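You operate a simulated robot arm through the tools that you are given. There is no shell and no other tool. Be economical: measure what you need, move in short steps, check, and stop when the job is done.

You are at the controls of a simulated robot arm. One attempt, no reset.

Task
Size the end rail's short patch and lay the gold leaf on it.
Fine: oil size with the blue brush, leave the yellow brush; the cover slid to the wax and back over the size after; brush and sheet go back; leave the long patch. Set down upright: squat brush with blue handle.

Only the result counts: the job must be done as asked and must still hold three seconds after the hand-in. Knocking over, shifting, dropping, spilling or breaking anything else fails it. Lids that push on must go on centred and level and be pressed home; caps that screw on are set level and turned clockwise until they are tight. Flat cloth is picked up by pressing the open fingertips on it (5 to 10 N) and closing them slowly along it; thin cloth reads only 2 to 8 mm in the jaws.

Robot
A 6-joint arm with a two-finger parallel gripper, fixed in place. Base frame: the origin is at the foot of the arm, x ahead of it, y to its left, z up. Lengths are in m, angles in rad, forces in N, time in s.
With the tool pointing down near the work surface it reaches from about 0.24 to 0.64 m from the base axis. Its first joint turns from -1.152 to 1.152 rad. Payload 2.7 kg.
Tool frame: the origin (TCP) lies between the finger pads and is the grasp point; the fingertips stand 0.023 m ahead of it; z points along the fingers, y is the line along which they close. Largest opening 0.094 m; finger width 0.038, thickness 0.01; the body of the gripper, 0.054 by 0.096 m, starts 0.039 m behind the TCP.
Orientation is told as [roll, pitch, yaw] about the base's x, y, z axes, in that order, counted from this pose: with the fingers straight down and closing along the base's y, the tool's x points along the base's -x, its y along +y and its z along -z.

Tools
- The arm moves only by the tool apply_moves. Its argument "series" is a list that holds one entry, the list of rows, each a list of 7 numbers: the shift along the base's x, y, z in units of 20 mm (1.0 is 20 mm), then the turn, a rotation vector about the base's x, y, z in units of 6 degrees (1.0 is 6 degrees), then the opening, from 0 (shut) to 1 (fully open). In form: [[[dx, dy, dz, ax, ay, az, gripper], ...]]. A call has 1 to 12 rows; each row shifts and turns the commanded pose from where the row before left it. A call with a number of a shift or a turn outside -1 to 1 is refused whole. Rows are played at 5 a second. More than 0.05 m and 0.15 rad between two rows, or a gripper value outside its range, and nothing of the call is played. Where a pose cannot be reached the arm comes as near as it can. A force on the tool above 40 N (or 10 N above the force at the start of the call, whichever is more), or a blocked arm, ends the call early, and 0.2 s more pass. Each finger travels about 0.045 m/s and halts on what it meets, pressing with about 37 N; the grip force reading is that of the motor and also rises with nothing between the fingers. The clock runs only during rows and for 0.2 s after the last one: add rows that do not move to give the fingers time. It gives the time, the measured TCP pose, the force on the tool (base axes), the opening and the grip force at its end, in the units of the frame above (readings bear some noise), with the torque about the TCP (base axes, N m) and any sound that the robot's microphone picked up.
- Cameras (640 x 400 px; columns grow to the right, rows downward): "scene" is fixed at [0.0642, -0.4219, 1.4165]; the picture's right is [0.87, -0.50, 0.00], its down [-0.23, -0.40, -0.89] and it looks along [0.44, 0.77, -0.47] (base axes); focal length 328 px, centre (320, 200). "wrist" rides on the gripper at [0.086, 0.016, -0.074] in the tool frame; the picture's right is [-0.18, 0.98, 0.00], its down [-0.58, -0.11, -0.81] and it looks along [-0.79, -0.15, 0.59] (tool axes); focal length 243 px, centre (320, 200). There is no depth. A picture from a camera that has moved, and an enlarged one, comes with that camera's place and axes in the base frame and with its lens.
- snapshot(camera): a new picture of that camera. The clock stands still meanwhile.
- enlarge(camera, box): a new picture of the part [left, top, right, bottom] of that camera's present view, enlarged. The clock stands still meanwhile.
- close_job(): hands the job in; it is judged then, once.

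Go step by step. Nothing tells you positions but the pictures and the camera data: compare them with the known pose of the tool, close in by small moves and look again before you grip or let go. The budget is 120 turns and 68 pictures, counting those below and the enlarged ones. Unless the task says otherwise, let go and move clear before handing in, and close with one line.

The tools are called after "Emit:" as a command line: name --argument value ..., lists and objects as JSON in quotes. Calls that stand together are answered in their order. apply_moves: Moves the arm, as the interface text tells. Its arguments: {"type":"object","properties":{"series":{"type":"array"}},"required":["series"]} The other tools are called the same way: snapshot (camera) takes a picture; enlarge (camera, box) takes an enlarged picture of a part of a camera's view; close_job () hands the job in.

At the start:

```text
time_s: 0.0
position: [0.471, 0.0977, 1.0721]
tool_rot: [0.003, -0.001, 0.0]
contact_force: [0.4, -0.4, 0.1]
moment: [0.01, 0.04, 0.0]
opening: 0.0939
grip_force: 0.1
```

scene: 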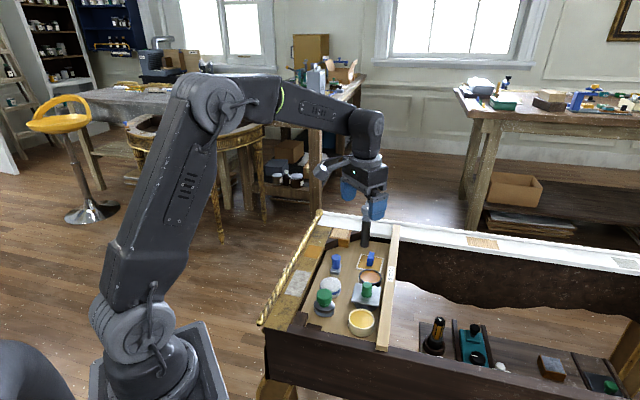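
wrist: 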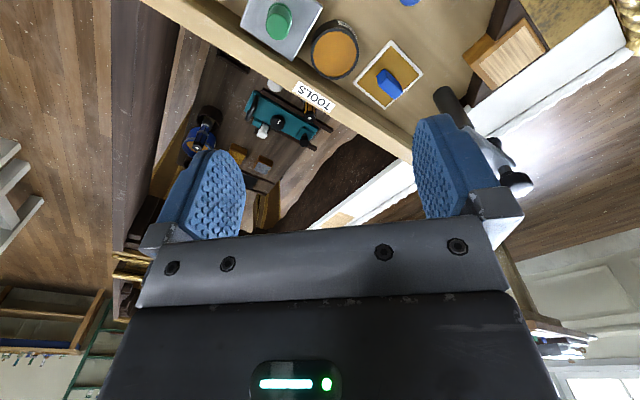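

I see a tray/bench with several small items left of the rail, and the arm above it. I'll look closer to identify the parts.

Emit:
enlarge --camera "scene" --box '[250, 200, 410, 350]'

Emit:
enlarge --camera "scene" --box '[380, 210, 640, 400]'

Emit:
enlarge --camera "wrist" --box '[200, 0, 640, 240]'

```text
2.67 times, centred on (330, 275) of scene
camera zoom: at [0.0642, -0.4219, 1.4165], right [0.87, -0.5, 0.0], down [-0.23, -0.4, -0.89], along [0.44, 0.77, -0.47], focal length 873 px, centre (293, 0)
```

zoom: 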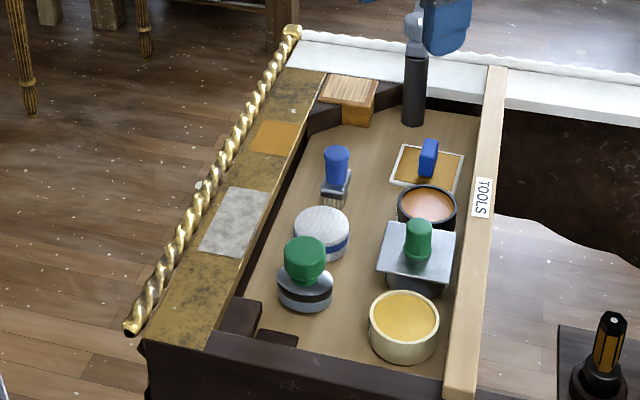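

```text
2.11 times, centred on (510, 305) of scene
camera zoom: at [0.0642, -0.4219, 1.4165], right [0.87, -0.5, 0.0], down [-0.23, -0.4, -0.89], along [0.44, 0.77, -0.47], focal length 689 px, centre (-80, -21)
```

zoom: 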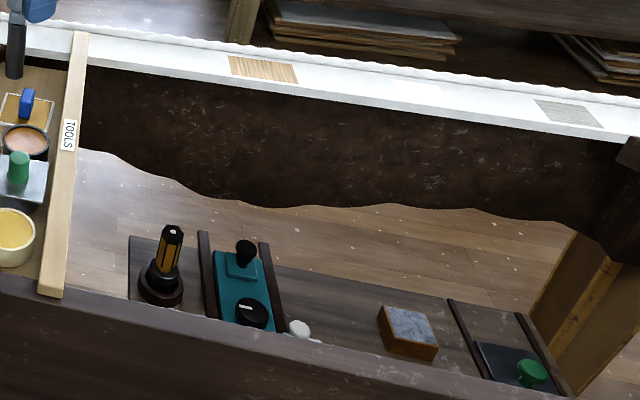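

```text
1.45 times, centred on (420, 120) of wrist
camera zoom: at [0.3836, 0.1129, 1.1475], right [0.18, 0.98, 0.0], down [0.58, -0.11, 0.81], along [0.79, -0.15, -0.59], focal length 353 px, centre (174, 316)
```

zoom: 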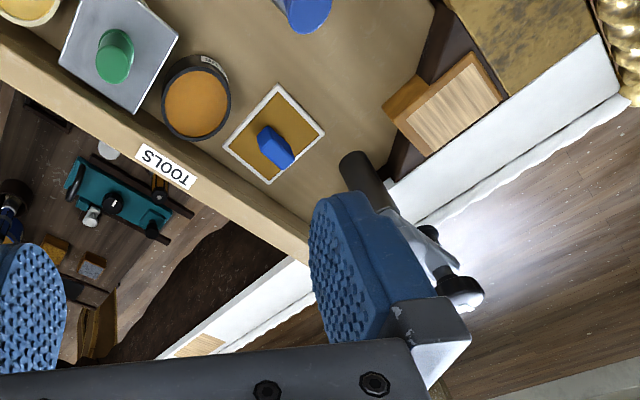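

The tray holds an upright blue brush, a leaf sheet with blue tab and three pots, one covered by a square plate with green knob. I'll pull back and tilt to get a close wrist view and read labels.

Emit:
apply_moves --series '[[[-0.7, -0.3, 0, 0, 0.6, 0, 1], [-0.7, -0.3, 0, 0, 0.6, 0, 1], [-0.7, -0.3, 0, 0, 0.6, 0, 1], [-0.7, -0.3, 0, 0, 0.6, 0, 1], [-0.7, -0.3, 0, 0, 0.6, 0, 1], [-0.7, 0, 0, 0, 0.6, 0, 1], [-0.7, 0, 0, 0, 0.6, 0, 1], [-0.7, 0, 0, 0, 0.6, 0, 1]]]'

Emit:
snapshot --camera "wrist"

```text
time_s: 1.8
position: [0.358, 0.0678, 1.0725]
tool_rot: [0.002, 0.505, 0.002]
contact_force: [0.7, -1.1, 0.1]
moment: [0.0, -0.02, -0.01]
opening: 0.0939
grip_force: 0.1
```

```text
62 pictures are left
camera wrist: at [0.318, 0.0835, 1.1804], right [0.16, 0.98, -0.09], down [0.9, -0.11, 0.43], along [0.41, -0.15, -0.9], focal length 243 px, centre (320, 200)
```

wrist: 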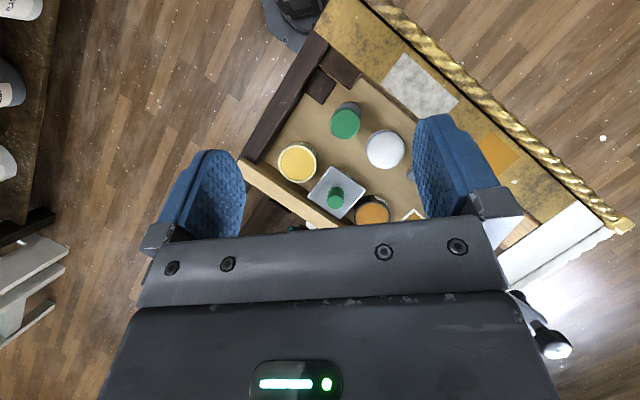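

Now a top view; I'll enlarge it for labels and also check the pots from the scene camera.

Emit:
enlarge --camera "wrist" --box '[240, 80, 440, 240]'

Emit:
enlarge --camera "scene" --box '[310, 240, 400, 340]'

```text
2.50 times, centred on (340, 160) of wrist
camera zoom: at [0.318, 0.0835, 1.1804], right [0.16, 0.98, -0.09], down [0.9, -0.11, 0.43], along [0.41, -0.15, -0.9], focal length 606 px, centre (270, 300)
```

zoom: 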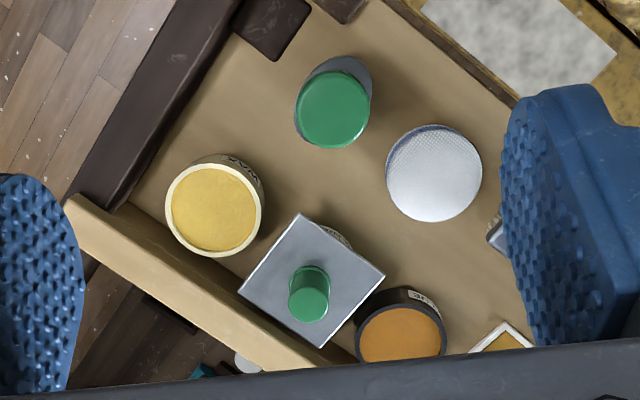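

```text
4.00 times, centred on (355, 290) of scene
camera zoom: at [0.0642, -0.4219, 1.4165], right [0.87, -0.5, 0.0], down [-0.23, -0.4, -0.89], along [0.44, 0.77, -0.47], focal length 1310 px, centre (180, -160)
```

zoom: 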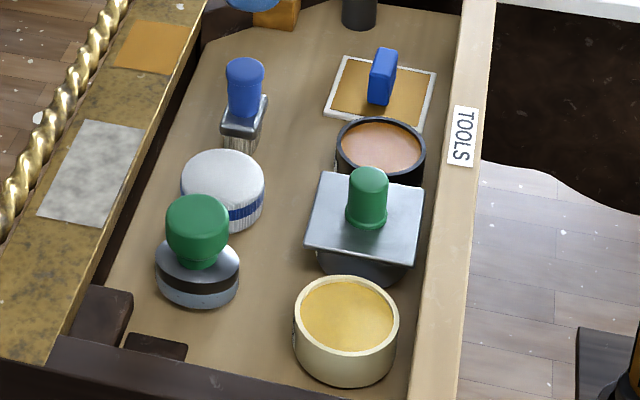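

Labels face the robot and rail side. I'll lower and turn the camera to read them.

Emit:
apply_moves --series '[[[0, 0.8, -0.8, 0, -0.6, -0.5, 1], [0, 0.8, -0.8, 0, -0.6, -0.5, 1], [0, 0.8, -0.8, 0, -0.6, -0.5, 1], [0, 0.8, -0.8, 0, -0.6, -0.5, 1], [0, 0.8, -0.8, 0, -0.6, -0.5, 1]]]'

Emit:
snapshot --camera "wrist"

```text
time_s: 3.0
position: [0.3583, 0.1479, 0.9926]
tool_rot: [0.043, 0.191, -0.251]
contact_force: [0.9, -0.7, 0.2]
moment: [0.02, -0.03, 0.0]
opening: 0.0939
grip_force: 0.1
```

```text
59 pictures are left
camera wrist: at [0.2927, 0.1772, 1.0836], right [0.43, 0.9, 0.01], down [0.66, -0.32, 0.68], along [0.61, -0.28, -0.74], focal length 243 px, centre (320, 200)
```

wrist: 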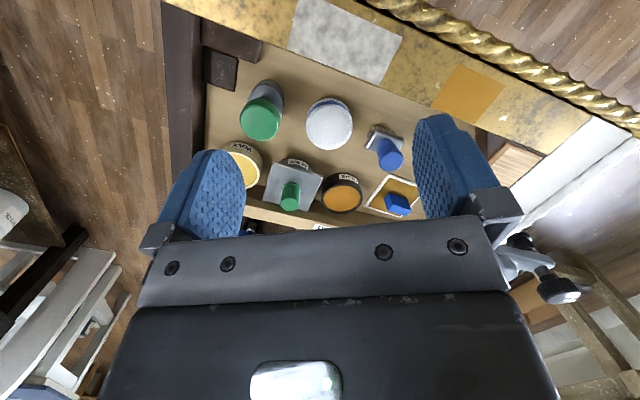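

Emit:
enlarge --camera "wrist" --box '[220, 130, 380, 230]'

Emit:
enlarge --camera "wrist" --box '[340, 60, 540, 220]'

```text
4.00 times, centred on (300, 180) of wrist
camera zoom: at [0.2927, 0.1772, 1.0836], right [0.43, 0.9, 0.01], down [0.66, -0.32, 0.68], along [0.61, -0.28, -0.74], focal length 970 px, centre (400, 280)
```

zoom: 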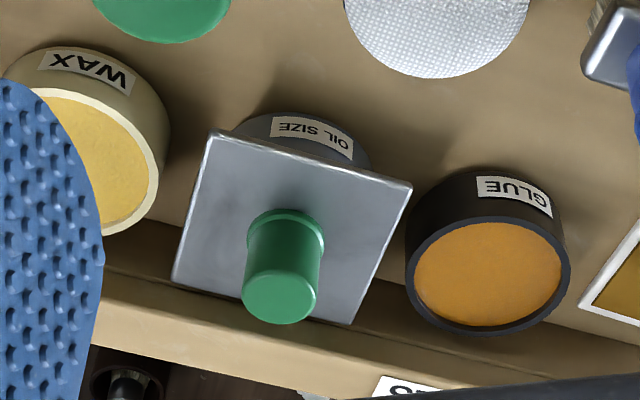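

```text
2.50 times, centred on (440, 140) of wrist
camera zoom: at [0.2927, 0.1772, 1.0836], right [0.43, 0.9, 0.01], down [0.66, -0.32, 0.68], along [0.61, -0.28, -0.74], focal length 606 px, centre (20, 350)
```

zoom: 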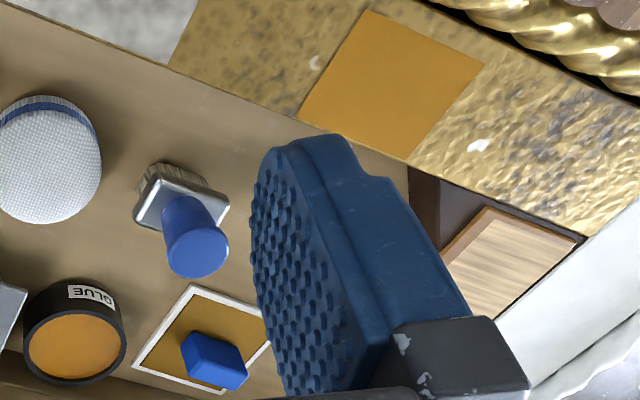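

Labels read WAX (cream), OIL SIZE (covered), GLUE (black). Knob top is at about (0.468, 0.054, 0.857); tray axes lie at 45°. I go above the knob, tool straight down, fingers closing along the pot row.

Emit:
apply_moves --series '[[[0.611, -0.522, -0.24, -0.283, -0.555, 0, 0.65], [0.611, -0.522, -0.24, -0.283, -0.555, 0, 0.65], [0.611, -0.522, -0.24, -0.283, -0.555, 0, 0.65], [0.611, -0.522, -0.24, 0, 0, -0.85, 0.65], [0.611, -0.522, -0.24, 0, 0, -0.85, 0.65], [0.611, -0.522, -0.24, 0, 0, -0.85, 0.65], [0.611, -0.522, -0.24, 0, 0, -0.85, 0.65], [0.611, -0.522, -0.24, 0, 0, -0.85, 0.65], [0.611, -0.522, -0.24, 0, 0, -0.85, 0.65], [0, 0, 0, 0, 0, 0, 0.65]]]'

Emit:
snapshot --camera "wrist"

Emit:
enlarge --camera "scene" --box '[310, 220, 430, 340]'

```text
time_s: 5.2
position: [0.4679, 0.0526, 0.9491]
tool_rot: [-0.002, -0.001, -0.788]
contact_force: [0.3, -0.5, -0.7]
moment: [0.0, 0.02, -0.02]
opening: 0.0614
grip_force: 0.1
```

```text
56 pictures are left
camera wrist: at [0.4185, 0.1258, 1.0238], right [0.83, 0.56, 0.0], down [0.33, -0.49, 0.81], along [0.45, -0.67, -0.59], focal length 243 px, centre (320, 200)
```

wrist: 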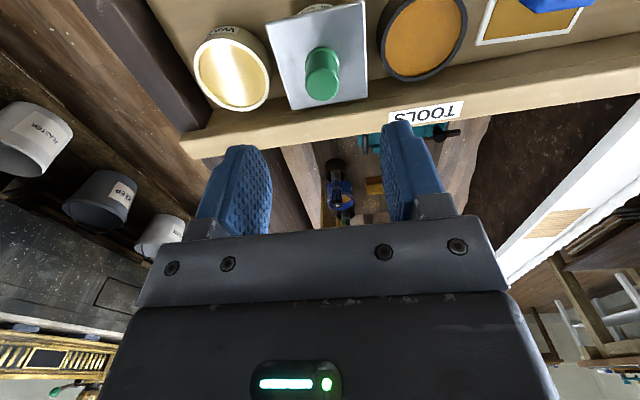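

```text
3.33 times, centred on (370, 280) of scene
camera zoom: at [0.0642, -0.4219, 1.4165], right [0.87, -0.5, 0.0], down [-0.23, -0.4, -0.89], along [0.44, 0.77, -0.47], focal length 1092 px, centre (153, -67)
```

zoom: 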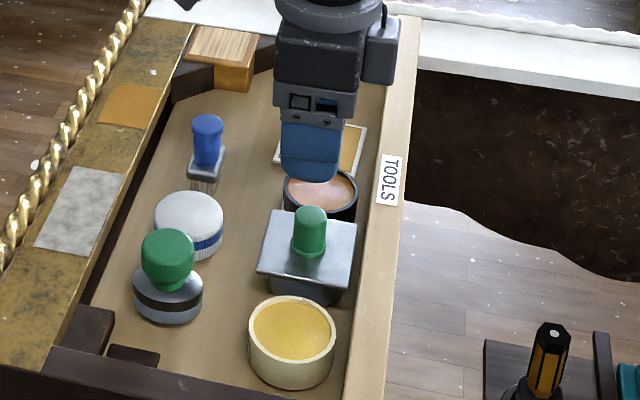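

Aligned over the knob. Descend with fingers either side to just above the plate, then check.

Emit:
apply_moves --series '[[[0.05, -0.05, -0.9, 0, 0, 0, 0.65], [0, 0, -0.9, 0, 0, 0, 0.65], [0, 0, -0.9, 0, 0, 0, 0.65], [0, 0, -0.9, 0, 0, 0, 0.65], [0, 0, -0.9, 0, 0, 0, 0.65], [0, 0, -0.3, 0, 0, 0, 0.65]]]'

Emit:
enlarge --camera "scene" --box '[330, 230, 410, 340]'

Emit:
snapshot --camera "wrist"

```text
time_s: 6.6
position: [0.4698, 0.0546, 0.8522]
tool_rot: [-0.002, 0.001, -0.786]
contact_force: [-1.7, 1.8, 6.7]
moment: [-0.06, 0.17, -0.05]
opening: 0.061
grip_force: 0.1
```

```text
3.64 times, centred on (370, 285) of scene
camera zoom: at [0.0641, -0.4219, 1.4165], right [0.87, -0.5, 0.0], down [-0.23, -0.4, -0.89], along [0.44, 0.77, -0.47], focal length 1191 px, centre (138, -109)
```

zoom: 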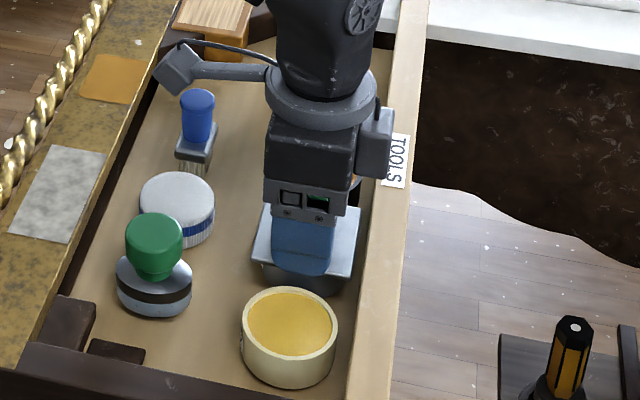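

```text
53 pictures are left
camera wrist: at [0.4195, 0.1254, 0.9286], right [0.83, 0.56, 0.0], down [0.33, -0.49, 0.81], along [0.45, -0.67, -0.59], focal length 243 px, centre (320, 200)
```

wrist: 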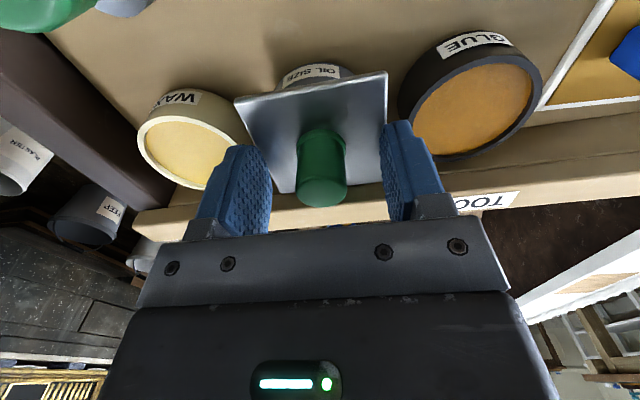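

Fingertips touch the plate lightly. I lift 2 mm, nudge to centre, and close on the knob.

Emit:
apply_moves --series '[[[-0.05, -0.1, 0.15, 0, 0, 0, 0.65], [0, 0, 0, 0, 0, 0, 0.45], [0, 0, 0, 0, 0, 0, 0.3], [0, 0, 0, 0, 0, 0, 0.15], [0, 0, 0, 0, 0, 0, 0.15], [0, 0, 0, 0, 0, 0, 0.0], [0, 0, 0, 0, 0, 0, 0.0]]]'

```text
time_s: 8.2
position: [0.4682, 0.0512, 0.8574]
tool_rot: [0.0, 0.001, -0.786]
contact_force: [0.5, -0.5, -2.5]
moment: [0.28, -0.29, 0.01]
opening: 0.0232
grip_force: 45.2
```

Knob gripped at (0.468, 0.051). Slide the cover to the wax pot with a hair of lift.

Emit:
apply_moves --series '[[[0, 0, 0.05, 0, 0, 0, 0], [-0.265, -0.265, 0, 0, 0, 0, 0], [-0.265, -0.265, 0, 0, 0, 0, 0], [-0.265, -0.265, 0, 0, 0, 0, 0], [-0.265, -0.265, 0, 0, 0, 0, 0], [-0.265, -0.265, 0, 0, 0, 0, 0], [-0.265, -0.265, 0, 0, 0, 0, 0], [-0.265, -0.265, 0, 0, 0, 0, 0], [-0.265, -0.265, 0, 0, 0, 0, 0], [-0.265, -0.265, 0, 0, 0, 0, 0], [-0.265, -0.265, 0, 0, 0, 0, 0], [0, 0, 0, 0, 0, 0, 0]]]'

Emit:
snapshot --camera "wrist"

Emit:
enlarge --camera "scene" --box '[330, 230, 410, 340]'

```text
time_s: 10.8
position: [0.4168, -0.0009, 0.8563]
tool_rot: [0.002, -0.002, -0.785]
contact_force: [13.2, 18.1, -29.8]
moment: [-0.09, 0.41, 0.0]
opening: 0.0233
grip_force: 45.1
```

```text
52 pictures are left
camera wrist: at [0.3664, 0.0715, 0.9319], right [0.83, 0.56, 0.0], down [0.33, -0.49, 0.81], along [0.46, -0.66, -0.59], focal length 243 px, centre (320, 200)
```

wrist: 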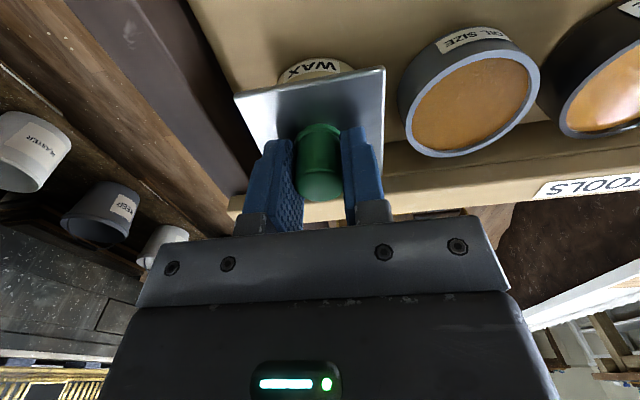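

```text
3.64 times, centred on (370, 285) of scene
camera zoom: at [0.065, -0.4215, 1.4166], right [0.87, -0.5, 0.0], down [-0.23, -0.4, -0.88], along [0.44, 0.77, -0.47], focal length 1191 px, centre (138, -109)
```

zoom: 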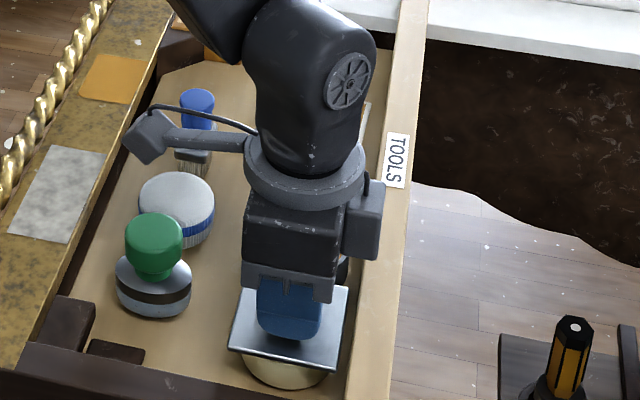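

The cover is on the wax; it clings to the rim (pull of 30 N). I'll relax the lift and let go.

Emit:
apply_moves --series '[[[0, 0, -0.05, 0, 0, 0, 0], [0, 0, 0, 0, 0, 0, 0]]]'

```text
time_s: 11.4
position: [0.4161, -0.0002, 0.8572]
tool_rot: [0.002, -0.002, -0.786]
contact_force: [10.2, 28.2, -9.9]
moment: [0.21, 0.58, 0.0]
opening: 0.0234
grip_force: 45.5
```

Emit:
apply_moves --series '[[[0.03, 0.06, -0.02, 0, 0, 0, 0], [0, 0, 0, 0, 0, 0, 0]]]'

```text
time_s: 12.0
position: [0.4159, 0.0004, 0.8556]
tool_rot: [0.002, -0.004, -0.787]
contact_force: [2.8, 22.3, 12.6]
moment: [-0.16, 0.31, -0.01]
opening: 0.0232
grip_force: 44.8
```

Emit:
apply_moves --series '[[[0, 0.06, 0.03, 0, 0, 0, 0], [0, 0, 0, 0, 0, 0, 0]]]'

```text
time_s: 12.6
position: [0.416, -0.0007, 0.8568]
tool_rot: [0.003, -0.003, -0.79]
contact_force: [11.5, 6.3, 6.8]
moment: [-0.19, 0.34, -0.05]
opening: 0.0233
grip_force: 45.2
```

Emit:
apply_moves --series '[[[0, 0, 0, 0, 0, 0, 0.3], [0, 0, 0, 0, 0, 0, 0.5], [0, 0, 0, 0, 0, 0, 0.5], [0, 0, 0.4, 0, 0, 0, 0.5], [0, 0, 0.9, 0, 0, 0, 0.5], [0, 0, 1, 0, 0, 0, 0.5], [0, 0, 1, 0, 0, 0, 0.5], [0, 0, 1, 0, 0, 0, 0.5]]]'

Emit:
snapshot --camera "wrist"

Emit:
enlarge --camera "scene" --box '[310, 230, 410, 340]'

```text
time_s: 14.4
position: [0.4167, 0.0001, 0.941]
tool_rot: [0.0, 0.0, -0.788]
contact_force: [-0.4, 0.3, -0.8]
moment: [-0.01, -0.01, -0.02]
opening: 0.0471
grip_force: 0.1
```

```text
50 pictures are left
camera wrist: at [0.3665, 0.0722, 1.0177], right [0.83, 0.56, 0.0], down [0.33, -0.49, 0.81], along [0.45, -0.67, -0.59], focal length 243 px, centre (320, 200)
```

wrist: 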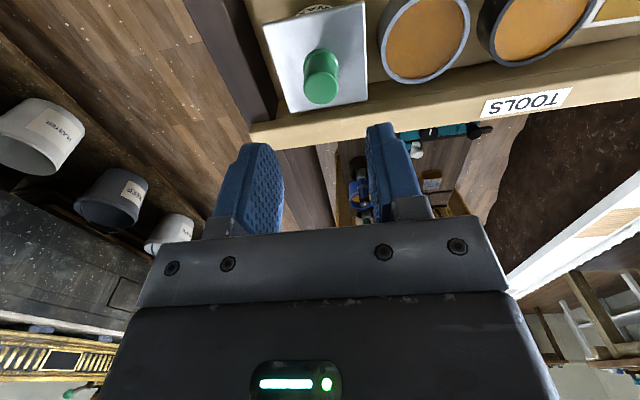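

```text
3.64 times, centred on (360, 285) of scene
camera zoom: at [0.0642, -0.4219, 1.4165], right [0.87, -0.5, 0.0], down [-0.23, -0.4, -0.89], along [0.44, 0.77, -0.47], focal length 1191 px, centre (174, -109)
```

zoom: 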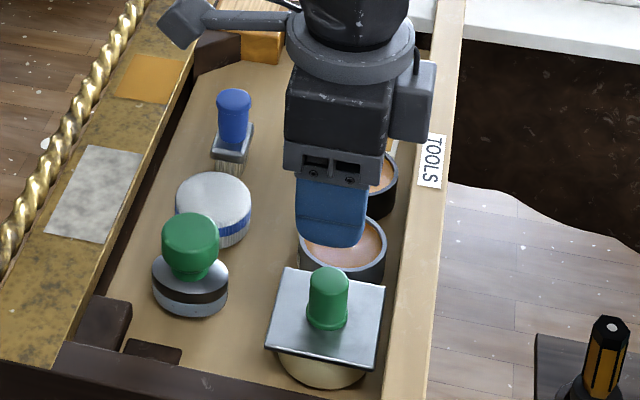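

Cover sits level on the wax and the size is open at about (0.467, 0.051). Next: above the blue brush at (0.464, 0.187), handle top z≈0.852.

Emit:
apply_moves --series '[[[0.2385, 0.9345, -0.1, 0, 0, 0, 0.6], [0.2385, 0.9345, -0.1, 0, 0, 0, 0.6], [0.2385, 0.9345, -0.1, 0, 0, 0, 0.6], [0.2385, 0.9345, -0.1, 0, 0, 0, 0.6], [0.2385, 0.9345, -0.1, 0, 0, 0, 0.6], [0.2385, 0.9345, -0.1, 0, 0, 0, 0.6], [0.2385, 0.9345, -0.1, 0, 0, 0, 0.6], [0.2385, 0.9345, -0.1, 0, 0, 0, 0.6], [0.2385, 0.9345, -0.1, 0, 0, 0, 0.6], [0.2385, 0.9345, -0.1, 0, 0, 0, 0.6], [0, 0, 0, 0, 0, 0, 0.6]]]'

Emit:
snapshot --camera "wrist"

```text
time_s: 16.8
position: [0.4636, 0.1871, 0.9207]
tool_rot: [-0.002, -0.001, -0.788]
contact_force: [-0.6, -0.1, -0.6]
moment: [-0.02, 0.03, 0.01]
opening: 0.0565
grip_force: 0.0
```

```text
48 pictures are left
camera wrist: at [0.4141, 0.2599, 0.9974], right [0.83, 0.56, 0.0], down [0.33, -0.49, 0.81], along [0.45, -0.67, -0.59], focal length 243 px, centre (320, 200)
```

wrist: 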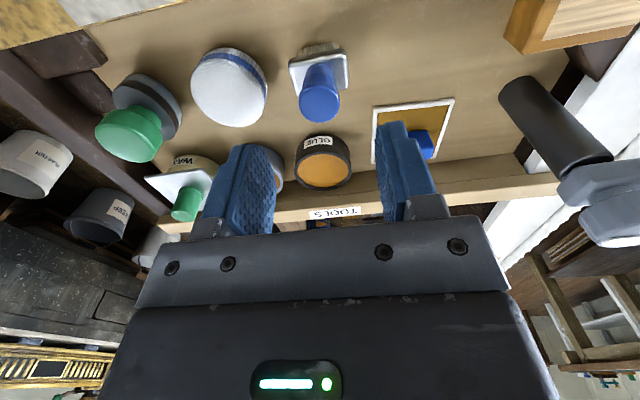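

On line with the handle. Descend and grip.

Emit:
apply_moves --series '[[[0.04, -0.05, -0.8, 0, 0, 0, 0.6], [0, 0, -0.8, 0, 0, 0, 0.6], [0, 0, -0.8, 0, 0, 0, 0.6], [0, 0, -0.8, 0, 0, 0, 0.6], [0, 0, -0.5, 0, 0, 0, 0.6], [0, 0, 0, 0, 0, 0, 0.6]]]'

Emit:
snapshot --camera "wrist"

```text
time_s: 18.2
position: [0.4645, 0.1856, 0.8477]
tool_rot: [0.001, 0.0, -0.788]
contact_force: [0.5, 0.2, 0.1]
moment: [0.02, 0.01, -0.01]
opening: 0.0565
grip_force: 0.1
```

```text
47 pictures are left
camera wrist: at [0.4154, 0.2581, 0.9236], right [0.83, 0.56, 0.0], down [0.33, -0.49, 0.81], along [0.45, -0.67, -0.59], focal length 243 px, centre (320, 200)
```

wrist: 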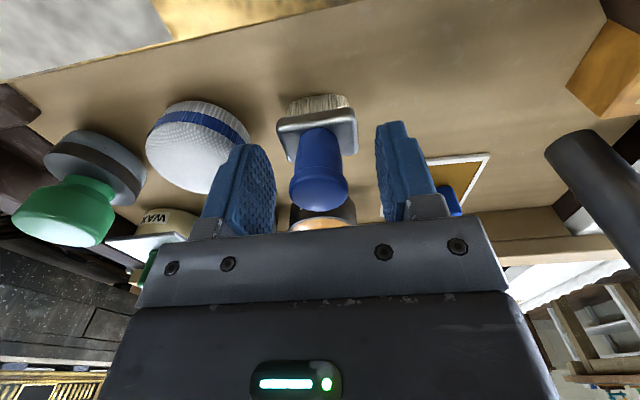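

Emit:
apply_moves --series '[[[-0.08, -0.08, -0.05, 0, 0, 0, 0.6], [0, 0, 0, 0, 0, 0, 0.45], [0, 0, 0, 0, 0, 0, 0.38], [0, 0, 0, 0, 0, 0, 0.32], [0, 0, 0, 0, 0, 0, 0.26], [0, 0, 0, 0, 0, 0, 0.2], [0, 0, 0, 0, 0, 0, 0.1], [0, 0, 0, 0, 0, 0, 0], [0, 0, 0, 0, 0, 0, 0]]]'

Emit:
snapshot --camera "wrist"

```text
time_s: 20.2
position: [0.4641, 0.1837, 0.8477]
tool_rot: [-0.001, 0.0, -0.787]
contact_force: [-0.2, 0.2, 0.1]
moment: [0.0, 0.01, 0.01]
opening: 0.0226
grip_force: 36.5
```

```text
46 pictures are left
camera wrist: at [0.4136, 0.2568, 0.9227], right [0.83, 0.56, 0.0], down [0.33, -0.49, 0.81], along [0.45, -0.67, -0.59], focal length 243 px, centre (320, 200)
```

wrist: 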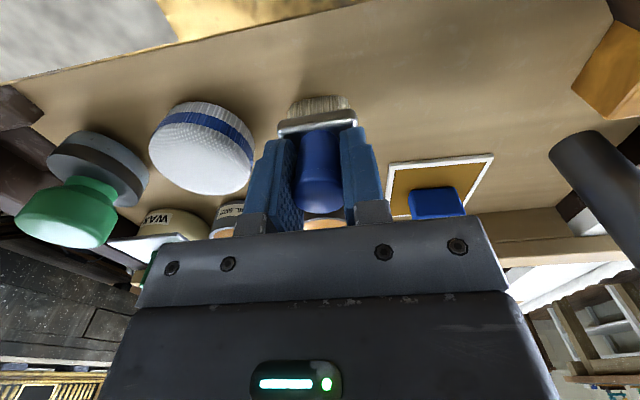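

Brush gripped. Lift it straight up and carry over the size pot.

Emit:
apply_moves --series '[[[0, 0, 0.5, 0, 0, 0, 0], [0, 0, 0.75, 0, 0, 0, 0], [0, 0, 0.75, 0, 0, 0, 0], [0, 0, 1.0, 0, 0, 0, 0], [0.025, -0.95, 0, 0, 0, 0, 0], [0.025, -0.95, 0, 0, 0, 0, 0], [0.025, -0.95, 0, 0, 0, 0, 0], [0.025, -0.95, 0, 0, 0, 0, 0], [0.025, -0.95, 0, 0, 0, 0, 0], [0.02, -0.95, 0, 0, 0, 0, 0], [0.02, -0.95, 0, 0, 0, 0, 0], [0, 0, 0, 0, 0, 0, 0]]]'

Emit:
snapshot --camera "wrist"

Emit:
enlarge --camera "scene" --box '[310, 230, 410, 340]'

```text
time_s: 22.8
position: [0.4657, 0.0519, 0.9052]
tool_rot: [0.0, -0.001, -0.786]
contact_force: [-1.1, -0.1, -0.5]
moment: [-0.03, 0.0, -0.01]
opening: 0.0229
grip_force: 37.1
```

```text
45 pictures are left
camera wrist: at [0.4167, 0.1238, 0.982], right [0.83, 0.56, 0.0], down [0.33, -0.49, 0.81], along [0.45, -0.67, -0.59], focal length 243 px, centre (320, 200)
```

wrist: 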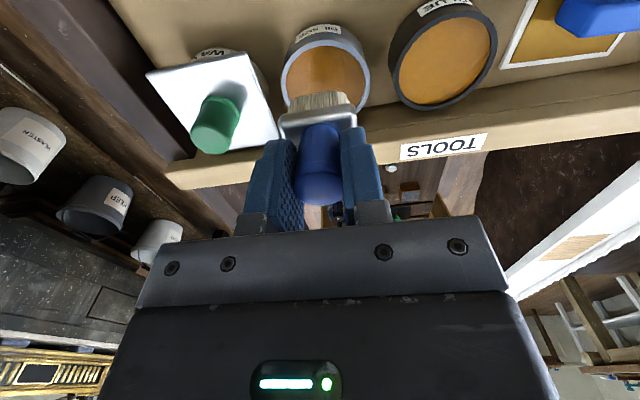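

```text
3.64 times, centred on (360, 285) of scene
camera zoom: at [0.0642, -0.4219, 1.4165], right [0.87, -0.5, 0.0], down [-0.23, -0.4, -0.89], along [0.44, 0.77, -0.47], focal length 1191 px, centre (174, -109)
```

zoom: 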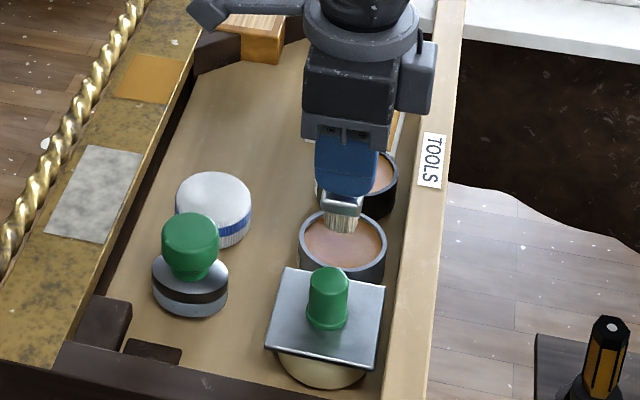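

Brush tip is centred over the pot, about 10 mm above the rim. Dip gently.

Emit:
apply_moves --series '[[[0, 0, -0.4, 0, 0, 0, 0], [0, 0, -0.4, 0, 0, 0, 0], [0, 0, -0.35, 0, 0, 0, 0], [0, 0, -0.25, 0, 0, 0, 0], [0, 0, -0.2, 0, 0, 0, 0], [0, 0, 0, 0, 0, 0, 0]]]'

Emit:
enlarge --camera "scene" --box '[330, 250, 390, 310]'

Emit:
enlarge --camera "wrist" --box '[220, 0, 420, 200]'

```text
time_s: 24.2
position: [0.4676, 0.0518, 0.8756]
tool_rot: [0.002, -0.001, -0.787]
contact_force: [-4.8, -5.5, 26.0]
moment: [-0.46, 0.36, 0.02]
opening: 0.0228
grip_force: 36.6
```

```text
6.67 times, centred on (360, 280) of scene
camera zoom: at [0.0637, -0.4221, 1.4164], right [0.87, -0.5, 0.0], down [-0.23, -0.4, -0.89], along [0.44, 0.77, -0.46], focal length 2183 px, centre (53, -333)
```

zoom: 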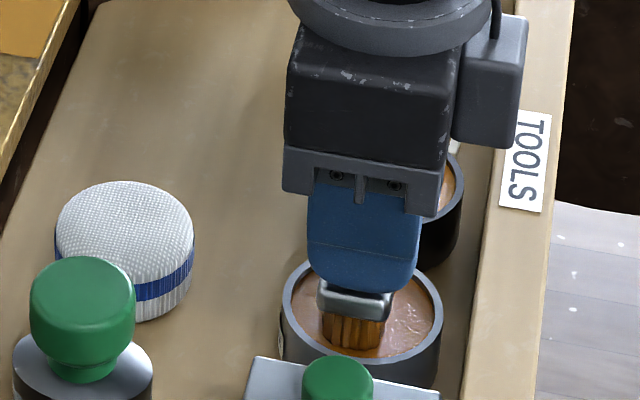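

```text
2.00 times, centred on (320, 100) of wrist
camera zoom: at [0.4168, 0.1235, 0.9515], right [0.83, 0.56, 0.0], down [0.33, -0.49, 0.81], along [0.46, -0.67, -0.59], focal length 485 px, centre (320, 400)
```

zoom: 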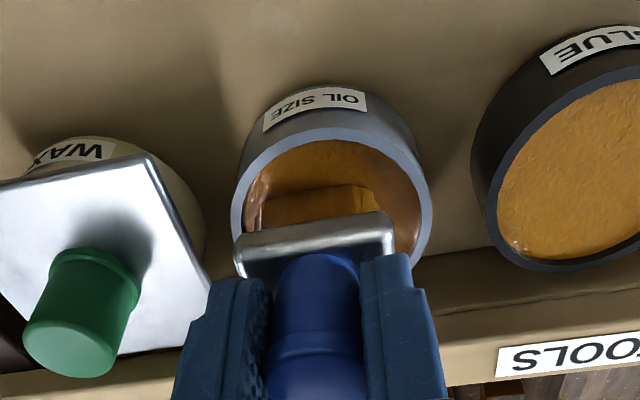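

Bristles are wet with size. Lift out straight, pause over the pot, then inspect the brush.

Emit:
apply_moves --series '[[[0, 0, 0.3, 0, 0, 0, 0], [0, 0, 0.5, 0, 0, 0, 0], [0, 0, 0.6, 0, 0, 0, 0], [0, 0, 0.6, 0, 0, 0, 0], [0, 0, 0.6, 0, 0, 0, 0], [0, 0, 0, 0, 0, 0, 0], [0, 0, 0, 0, 0, 0, 0], [0, 0, 0, 0, 0, 0, 0]]]'

Emit:
enlarge --camera "wrist" --box '[220, 0, 420, 200]'

Emit:
enlarge --camera "scene" --box '[330, 240, 390, 300]'

```text
time_s: 26.0
position: [0.4656, 0.051, 0.9269]
tool_rot: [0.001, 0.0, -0.787]
contact_force: [0.3, 0.1, -0.4]
moment: [-0.02, -0.01, -0.02]
opening: 0.0229
grip_force: 37.1
```

```text
2.00 times, centred on (320, 100) of wrist
camera zoom: at [0.4161, 0.1236, 1.0026], right [0.83, 0.56, 0.0], down [0.33, -0.49, 0.81], along [0.45, -0.67, -0.59], focal length 485 px, centre (320, 400)
```

zoom: 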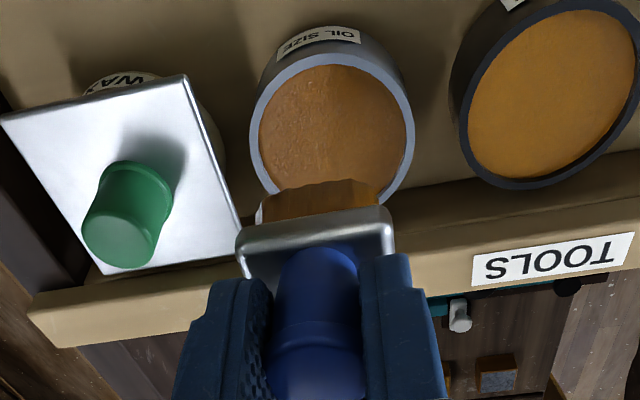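

```text
6.67 times, centred on (360, 270) of scene
camera zoom: at [0.0642, -0.4219, 1.4165], right [0.87, -0.5, 0.0], down [-0.23, -0.4, -0.89], along [0.44, 0.77, -0.47], focal length 2183 px, centre (53, -267)
```

zoom: 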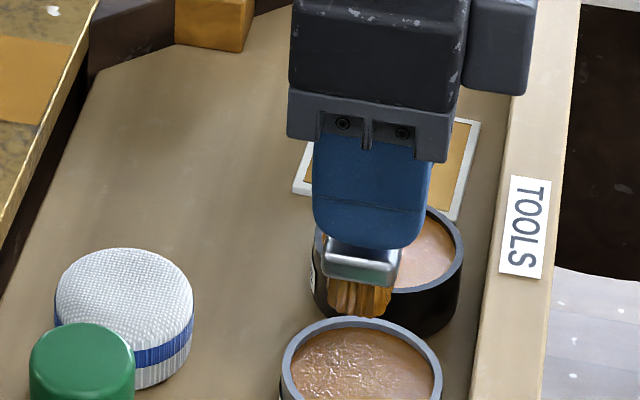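

Brush well loaded, still held properly. Carry it to above the short patch at about (0.446, 0.283).

Emit:
apply_moves --series '[[[-0.0817, 0.967, 0, 0, 0, 0, 0], [-0.0817, 0.967, 0, 0, 0, 0, 0], [-0.0817, 0.967, 0, 0, 0, 0, 0], [-0.0817, 0.967, 0, 0, 0, 0, 0], [-0.0817, 0.967, 0, 0, 0, 0, 0], [-0.0817, 0.967, 0, 0, 0, 0, 0], [-0.0817, 0.967, 0, 0, 0, 0, 0], [-0.0817, 0.967, 0, 0, 0, 0, 0], [-0.0817, 0.967, 0, 0, 0, 0, 0], [-0.0817, 0.967, 0, 0, 0, 0, 0], [-0.0817, 0.967, 0, 0, 0, 0, 0], [-0.0817, 0.967, 0, 0, 0, 0, 0]]]'

Emit:
snapshot --camera "wrist"

Emit:
enlarge --camera "scene" --box '[290, 190, 370, 260]'

```text
time_s: 28.6
position: [0.4476, 0.2823, 0.927]
tool_rot: [-0.002, 0.0, -0.791]
contact_force: [0.6, 0.8, -1.6]
moment: [0.0, 0.02, 0.03]
opening: 0.0226
grip_force: 37.2
```

```text
39 pictures are left
camera wrist: at [0.3981, 0.3551, 1.0026], right [0.83, 0.56, 0.0], down [0.33, -0.49, 0.81], along [0.45, -0.67, -0.59], focal length 243 px, centre (320, 200)
```

wrist: 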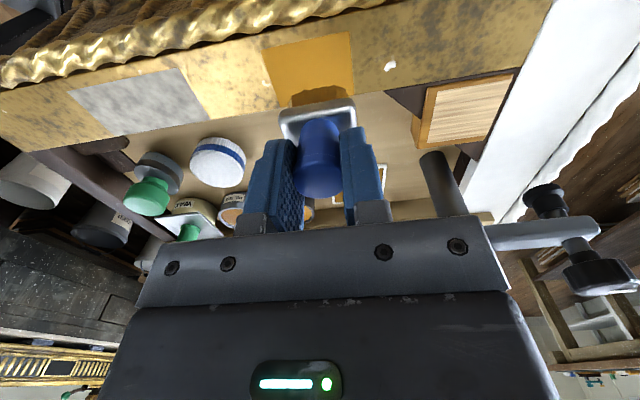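

```text
5.71 times, centred on (330, 225) of scene
camera zoom: at [0.0642, -0.4219, 1.4165], right [0.87, -0.5, 0.0], down [-0.23, -0.4, -0.89], along [0.44, 0.77, -0.47], focal length 1871 px, centre (263, 57)
```

zoom: 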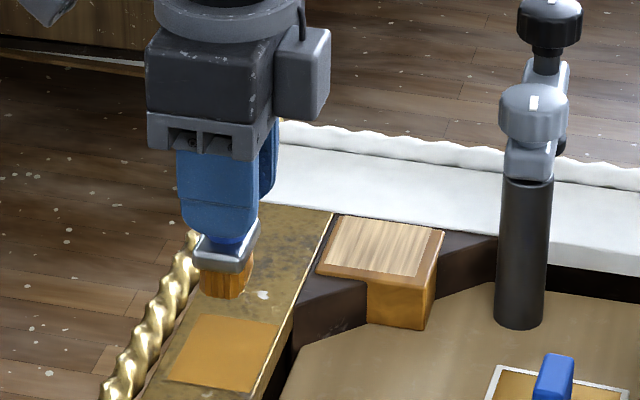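

Patch centre estimated at (0.444, 0.280), rail top about z 0.82, long axis along the rail. I move to the stroke start and lower to just above the surface.

Emit:
apply_moves --series '[[[0, -0.6, 0, 0, 0, 0, 0], [0, -0.6, 0, 0, 0, 0, 0], [0, 0, -0.5, 0, 0, 0, 0], [0, 0, -0.5, 0, 0, 0, 0], [0, 0, -0.4, 0, 0, 0, 0], [0, 0, 0, 0, 0, 0, 0]]]'

Emit:
enlarge --camera "wrist" --box '[220, 0, 420, 160]'

Emit:
enlarge --camera "scene" --box '[290, 210, 350, 260]'

```text
time_s: 30.0
position: [0.447, 0.258, 0.8979]
tool_rot: [-0.001, -0.001, -0.786]
contact_force: [0.6, -0.4, -0.2]
moment: [0.0, 0.01, -0.03]
opening: 0.023
grip_force: 36.7
```

```text
2.50 times, centred on (320, 80) of wrist
camera zoom: at [0.3974, 0.3313, 0.9742], right [0.83, 0.56, 0.0], down [0.33, -0.49, 0.81], along [0.45, -0.67, -0.59], focal length 606 px, centre (320, 500)
```

zoom: 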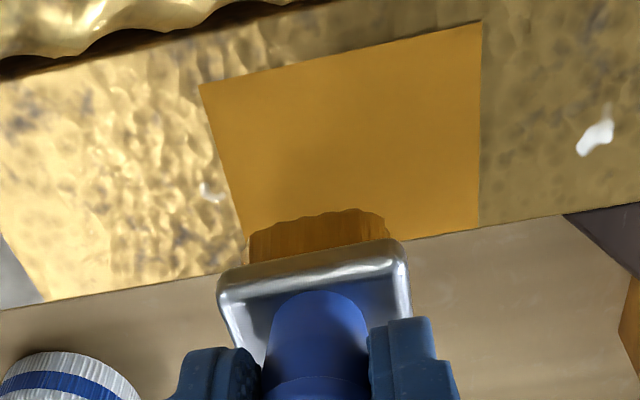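

```text
8.00 times, centred on (320, 235) of scene
camera zoom: at [0.0642, -0.4219, 1.4165], right [0.87, -0.5, 0.0], down [-0.23, -0.4, -0.89], along [0.44, 0.77, -0.47], focal length 2620 px, centre (320, -80)
```

zoom: 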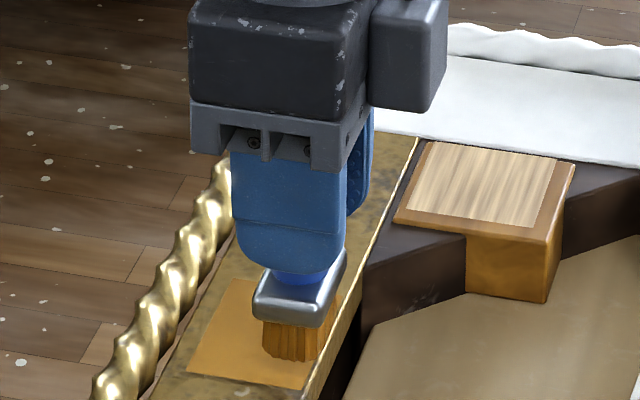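

Brush is at the patch's near edge, left part. Lower to touch.

Emit:
apply_moves --series '[[[0.03, 0.03, -0.15, 0, 0, 0, 0], [0, 0, -0.15, 0, 0, 0, 0], [0, 0, -0.1, 0, 0, 0, 0]]]'

```text
time_s: 30.8
position: [0.4476, 0.2603, 0.8902]
tool_rot: [0.001, 0.0, -0.785]
contact_force: [0.6, -0.2, -1.1]
moment: [-0.01, 0.03, -0.01]
opening: 0.0226
grip_force: 37.1
```

Emit:
apply_moves --series '[[[0, 0, -0.1, 0, 0, 0, 0], [0, 0, -0.05, 0, 0, 0, 0], [0, 0, 0, 0, 0, 0, 0]]]'

```text
time_s: 31.6
position: [0.4487, 0.2609, 0.8871]
tool_rot: [0.0, -0.001, -0.788]
contact_force: [-1.4, 0.2, 4.2]
moment: [-0.08, 0.08, -0.04]
opening: 0.0228
grip_force: 36.8
```

Light contact of 4 N. Stroke across, shift along the patch, stroke back.

Emit:
apply_moves --series '[[[-0.26, 0.26, -0.04, 0, 0, 0, 0], [-0.26, 0.26, 0, 0, 0, 0, 0], [-0.26, 0.26, 0, 0, 0, 0, 0], [-0.26, 0.26, 0, 0, 0, 0, 0], [-0.26, 0.26, 0, 0, 0, 0, 0], [0.3, 0.3, 0, 0, 0, 0, 0], [0.3, 0.3, 0, 0, 0, 0, 0], [0.3, 0.3, 0, 0, 0, 0, 0], [0.26, -0.26, 0, 0, 0, 0, 0], [0.26, -0.26, 0, 0, 0, 0, 0], [0.26, -0.26, 0, 0, 0, 0, 0], [0.26, -0.26, 0, 0, 0, 0, 0]]]'

Emit:
enlarge --camera "wrist" --box '[200, 0, 400, 160]'

Emit:
enlarge --camera "scene" --box '[290, 210, 350, 260]'

```text
time_s: 34.2
position: [0.4605, 0.284, 0.8875]
tool_rot: [0.0, 0.0, -0.787]
contact_force: [-0.7, -1.0, 0.4]
moment: [0.02, 0.0, -0.01]
opening: 0.0225
grip_force: 37.2
```

```text
2.50 times, centred on (300, 80) of wrist
camera zoom: at [0.4111, 0.3555, 0.963], right [0.83, 0.56, 0.0], down [0.33, -0.49, 0.81], along [0.45, -0.67, -0.59], focal length 606 px, centre (370, 500)
```

zoom: 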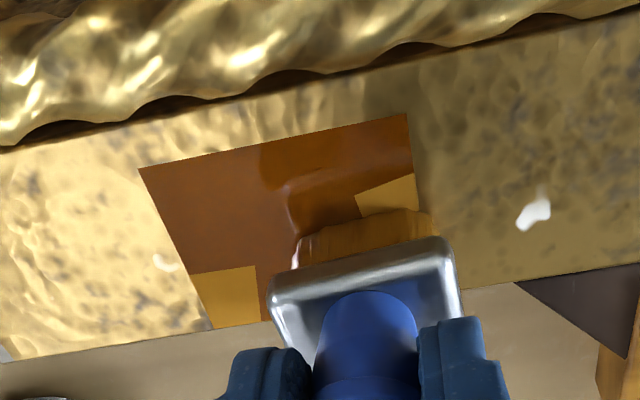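

```text
8.00 times, centred on (320, 235) of scene
camera zoom: at [0.0642, -0.4219, 1.4165], right [0.87, -0.5, 0.0], down [-0.23, -0.4, -0.89], along [0.44, 0.77, -0.47], focal length 2620 px, centre (320, -80)
```

zoom: 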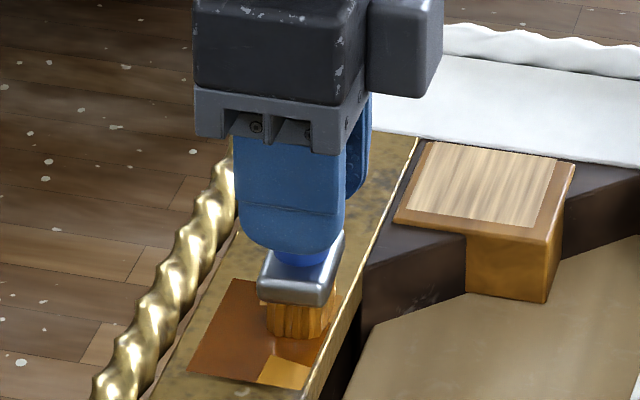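

Most of the patch is sized; cells at the near-left and right remain. Press slightly more and go over those.

Emit:
apply_moves --series '[[[0, 0, -0.1, 0, 0, 0, 0], [-0.2, 0.2, 0, 0, 0, 0, 0], [-0.2, 0.2, 0, 0, 0, 0, 0], [0.25, -0.25, 0, 0, 0, 0, 0], [0.25, -0.25, 0, 0, 0, 0, 0], [0.25, -0.25, 0, 0, 0, 0, 0], [-0.25, -0.25, 0, 0, 0, 0, 0], [-0.25, -0.25, 0, 0, 0, 0, 0], [-0.25, -0.25, 0, 0, 0, 0, 0], [-0.25, -0.25, 0, 0, 0, 0, 0], [-0.25, 0.25, 0, 0, 0, 0, 0], [-0.25, 0.25, 0, 0, 0, 0, 0]]]'

Emit:
enlarge --camera "wrist" --box '[220, 0, 420, 160]'

```text
time_s: 36.8
position: [0.4368, 0.2653, 0.8839]
tool_rot: [-0.004, 0.0, -0.787]
contact_force: [0.3, 0.1, 0.4]
moment: [-0.04, 0.01, -0.01]
opening: 0.0226
grip_force: 37.4
```

```text
2.50 times, centred on (320, 80) of wrist
camera zoom: at [0.3875, 0.3378, 0.9597], right [0.83, 0.56, 0.0], down [0.34, -0.49, 0.81], along [0.45, -0.67, -0.59], focal length 606 px, centre (320, 500)
```

zoom: 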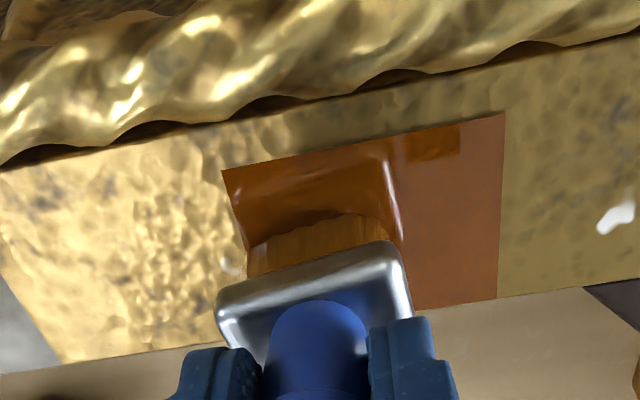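

The rest now looks sized; lift to see the whole patch.

Emit:
apply_moves --series '[[[0, 0, 0.3, 0, 0, 0, 0], [0, 0, 0.7, 0, 0, 0, 0], [0.3, -0.3, 0.7, 0, 0, 0, 0], [0.6, -0.6, 0.3, 0, 0, 0, 0], [0.6, -0.6, 0, 0, 0, 0, 0], [0.3, -0.3, 0, 0, 0, 0, 0]]]'

Emit:
enlarge --camera "wrist" --box '[200, 0, 440, 160]'

```text
time_s: 38.2
position: [0.4732, 0.2303, 0.9235]
tool_rot: [0.002, 0.0, -0.788]
contact_force: [0.2, 0.2, -0.3]
moment: [-0.01, -0.01, 0.01]
opening: 0.0227
grip_force: 37.2
```

```text
2.50 times, centred on (320, 80) of wrist
camera zoom: at [0.4235, 0.3021, 1.0003], right [0.83, 0.56, 0.0], down [0.33, -0.49, 0.81], along [0.45, -0.67, -0.59], focal length 606 px, centre (320, 500)
```

zoom: 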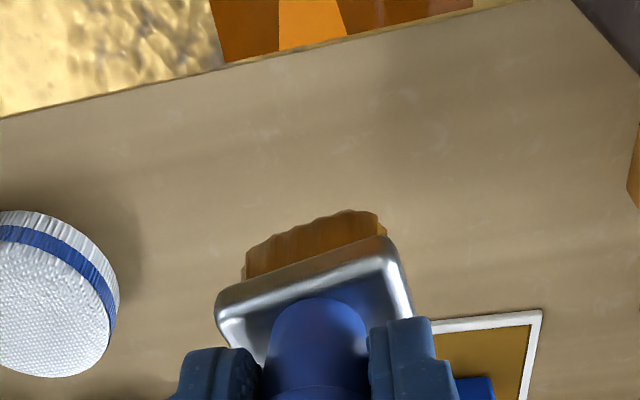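

A light cell remains at the near edge; check from the scene camera.

Emit:
enlarge --camera "scene" --box '[290, 220, 340, 260]'

```text
10.00 times, centred on (315, 240) of scene
camera zoom: at [0.0642, -0.4219, 1.4165], right [0.87, -0.5, 0.0], down [-0.23, -0.4, -0.89], along [0.44, 0.77, -0.47], focal length 3275 px, centre (370, -200)
```

zoom: 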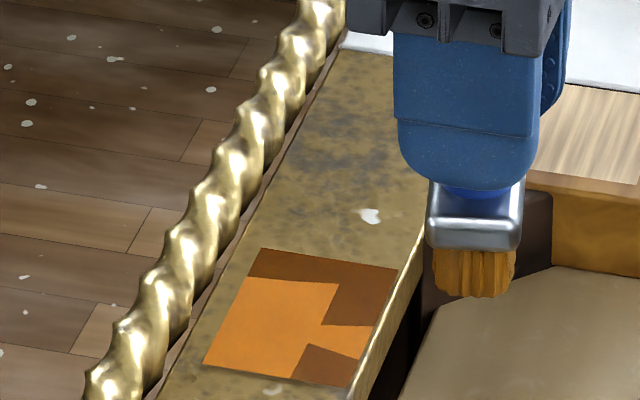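

Brightness differs by cell — possibly size going tacky by time. I'll carry the brush to over its place and look at the patch again.

Emit:
apply_moves --series '[[[-0.1682, -0.7647, 0, 0, 0, 0, 0], [-0.1682, -0.7647, 0, 0, 0, 0, 0], [-0.1682, -0.7647, 0, 0, 0, 0, 0], [0, 0, 0, 0, 0, 0, 0], [0, 0, 0, 0, 0, 0, 0]]]'

Emit:
enlarge --camera "scene" --box '[290, 220, 340, 260]'

```text
time_s: 39.4
position: [0.4629, 0.1839, 0.9251]
tool_rot: [0.002, 0.001, -0.786]
contact_force: [0.4, 0.0, -0.7]
moment: [-0.01, -0.01, 0.02]
opening: 0.0226
grip_force: 37.1
```

```text
10.00 times, centred on (315, 240) of scene
camera zoom: at [0.0642, -0.4219, 1.4165], right [0.87, -0.5, 0.0], down [-0.23, -0.4, -0.89], along [0.44, 0.77, -0.47], focal length 3275 px, centre (370, -200)
```

zoom: 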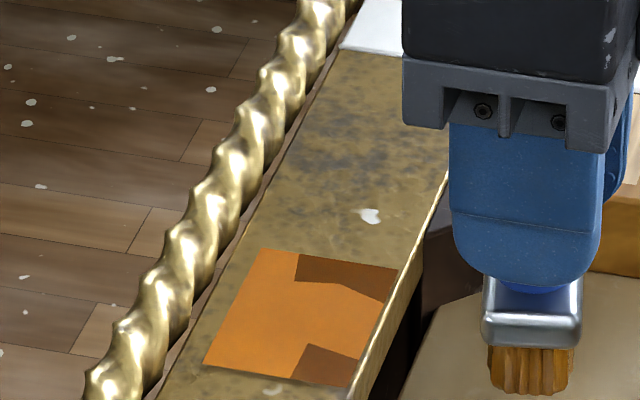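

Confirmed: dark wet cells turn brighter (tacky) with time, so the whole patch is sized. Now set the brush back upright.

Emit:
apply_moves --series '[[[0, 0, -0.9, 0, 0, 0, 0], [0, 0, -0.9, 0, 0, 0, 0], [0, 0, -0.9, 0, 0, 0, 0], [0, 0, -0.6, 0, 0, 0, 0], [0, 0, -0.4, 0, 0, 0, 0], [0, 0, -0.15, 0, 0, 0, 0], [0, 0, 0, 0, 0, 0, 0]]]'

```text
time_s: 41.0
position: [0.4641, 0.184, 0.8503]
tool_rot: [0.003, -0.004, -0.788]
contact_force: [2.5, -2.3, 25.4]
moment: [-0.2, -0.03, -0.09]
opening: 0.0225
grip_force: 36.7
```

Emit:
apply_moves --series '[[[0, 0, 0.1, 0, 0, 0, 0], [0, 0, 0, 0, 0, 0, 0]]]'

```text
time_s: 41.6
position: [0.463, 0.1841, 0.8489]
tool_rot: [0.002, 0.0, -0.787]
contact_force: [6.2, 0.9, 13.0]
moment: [0.0, -0.28, 0.0]
opening: 0.0225
grip_force: 37.1
```

Emit:
apply_moves --series '[[[0, 0, 0.06, 0, 0, 0, 0], [0, 0, 0, 0, 0, 0, 0]]]'

```text
time_s: 42.2
position: [0.4614, 0.1847, 0.8491]
tool_rot: [-0.004, 0.001, -0.786]
contact_force: [1.2, 2.5, 5.0]
moment: [0.06, -0.14, 0.04]
opening: 0.0224
grip_force: 37.0
```

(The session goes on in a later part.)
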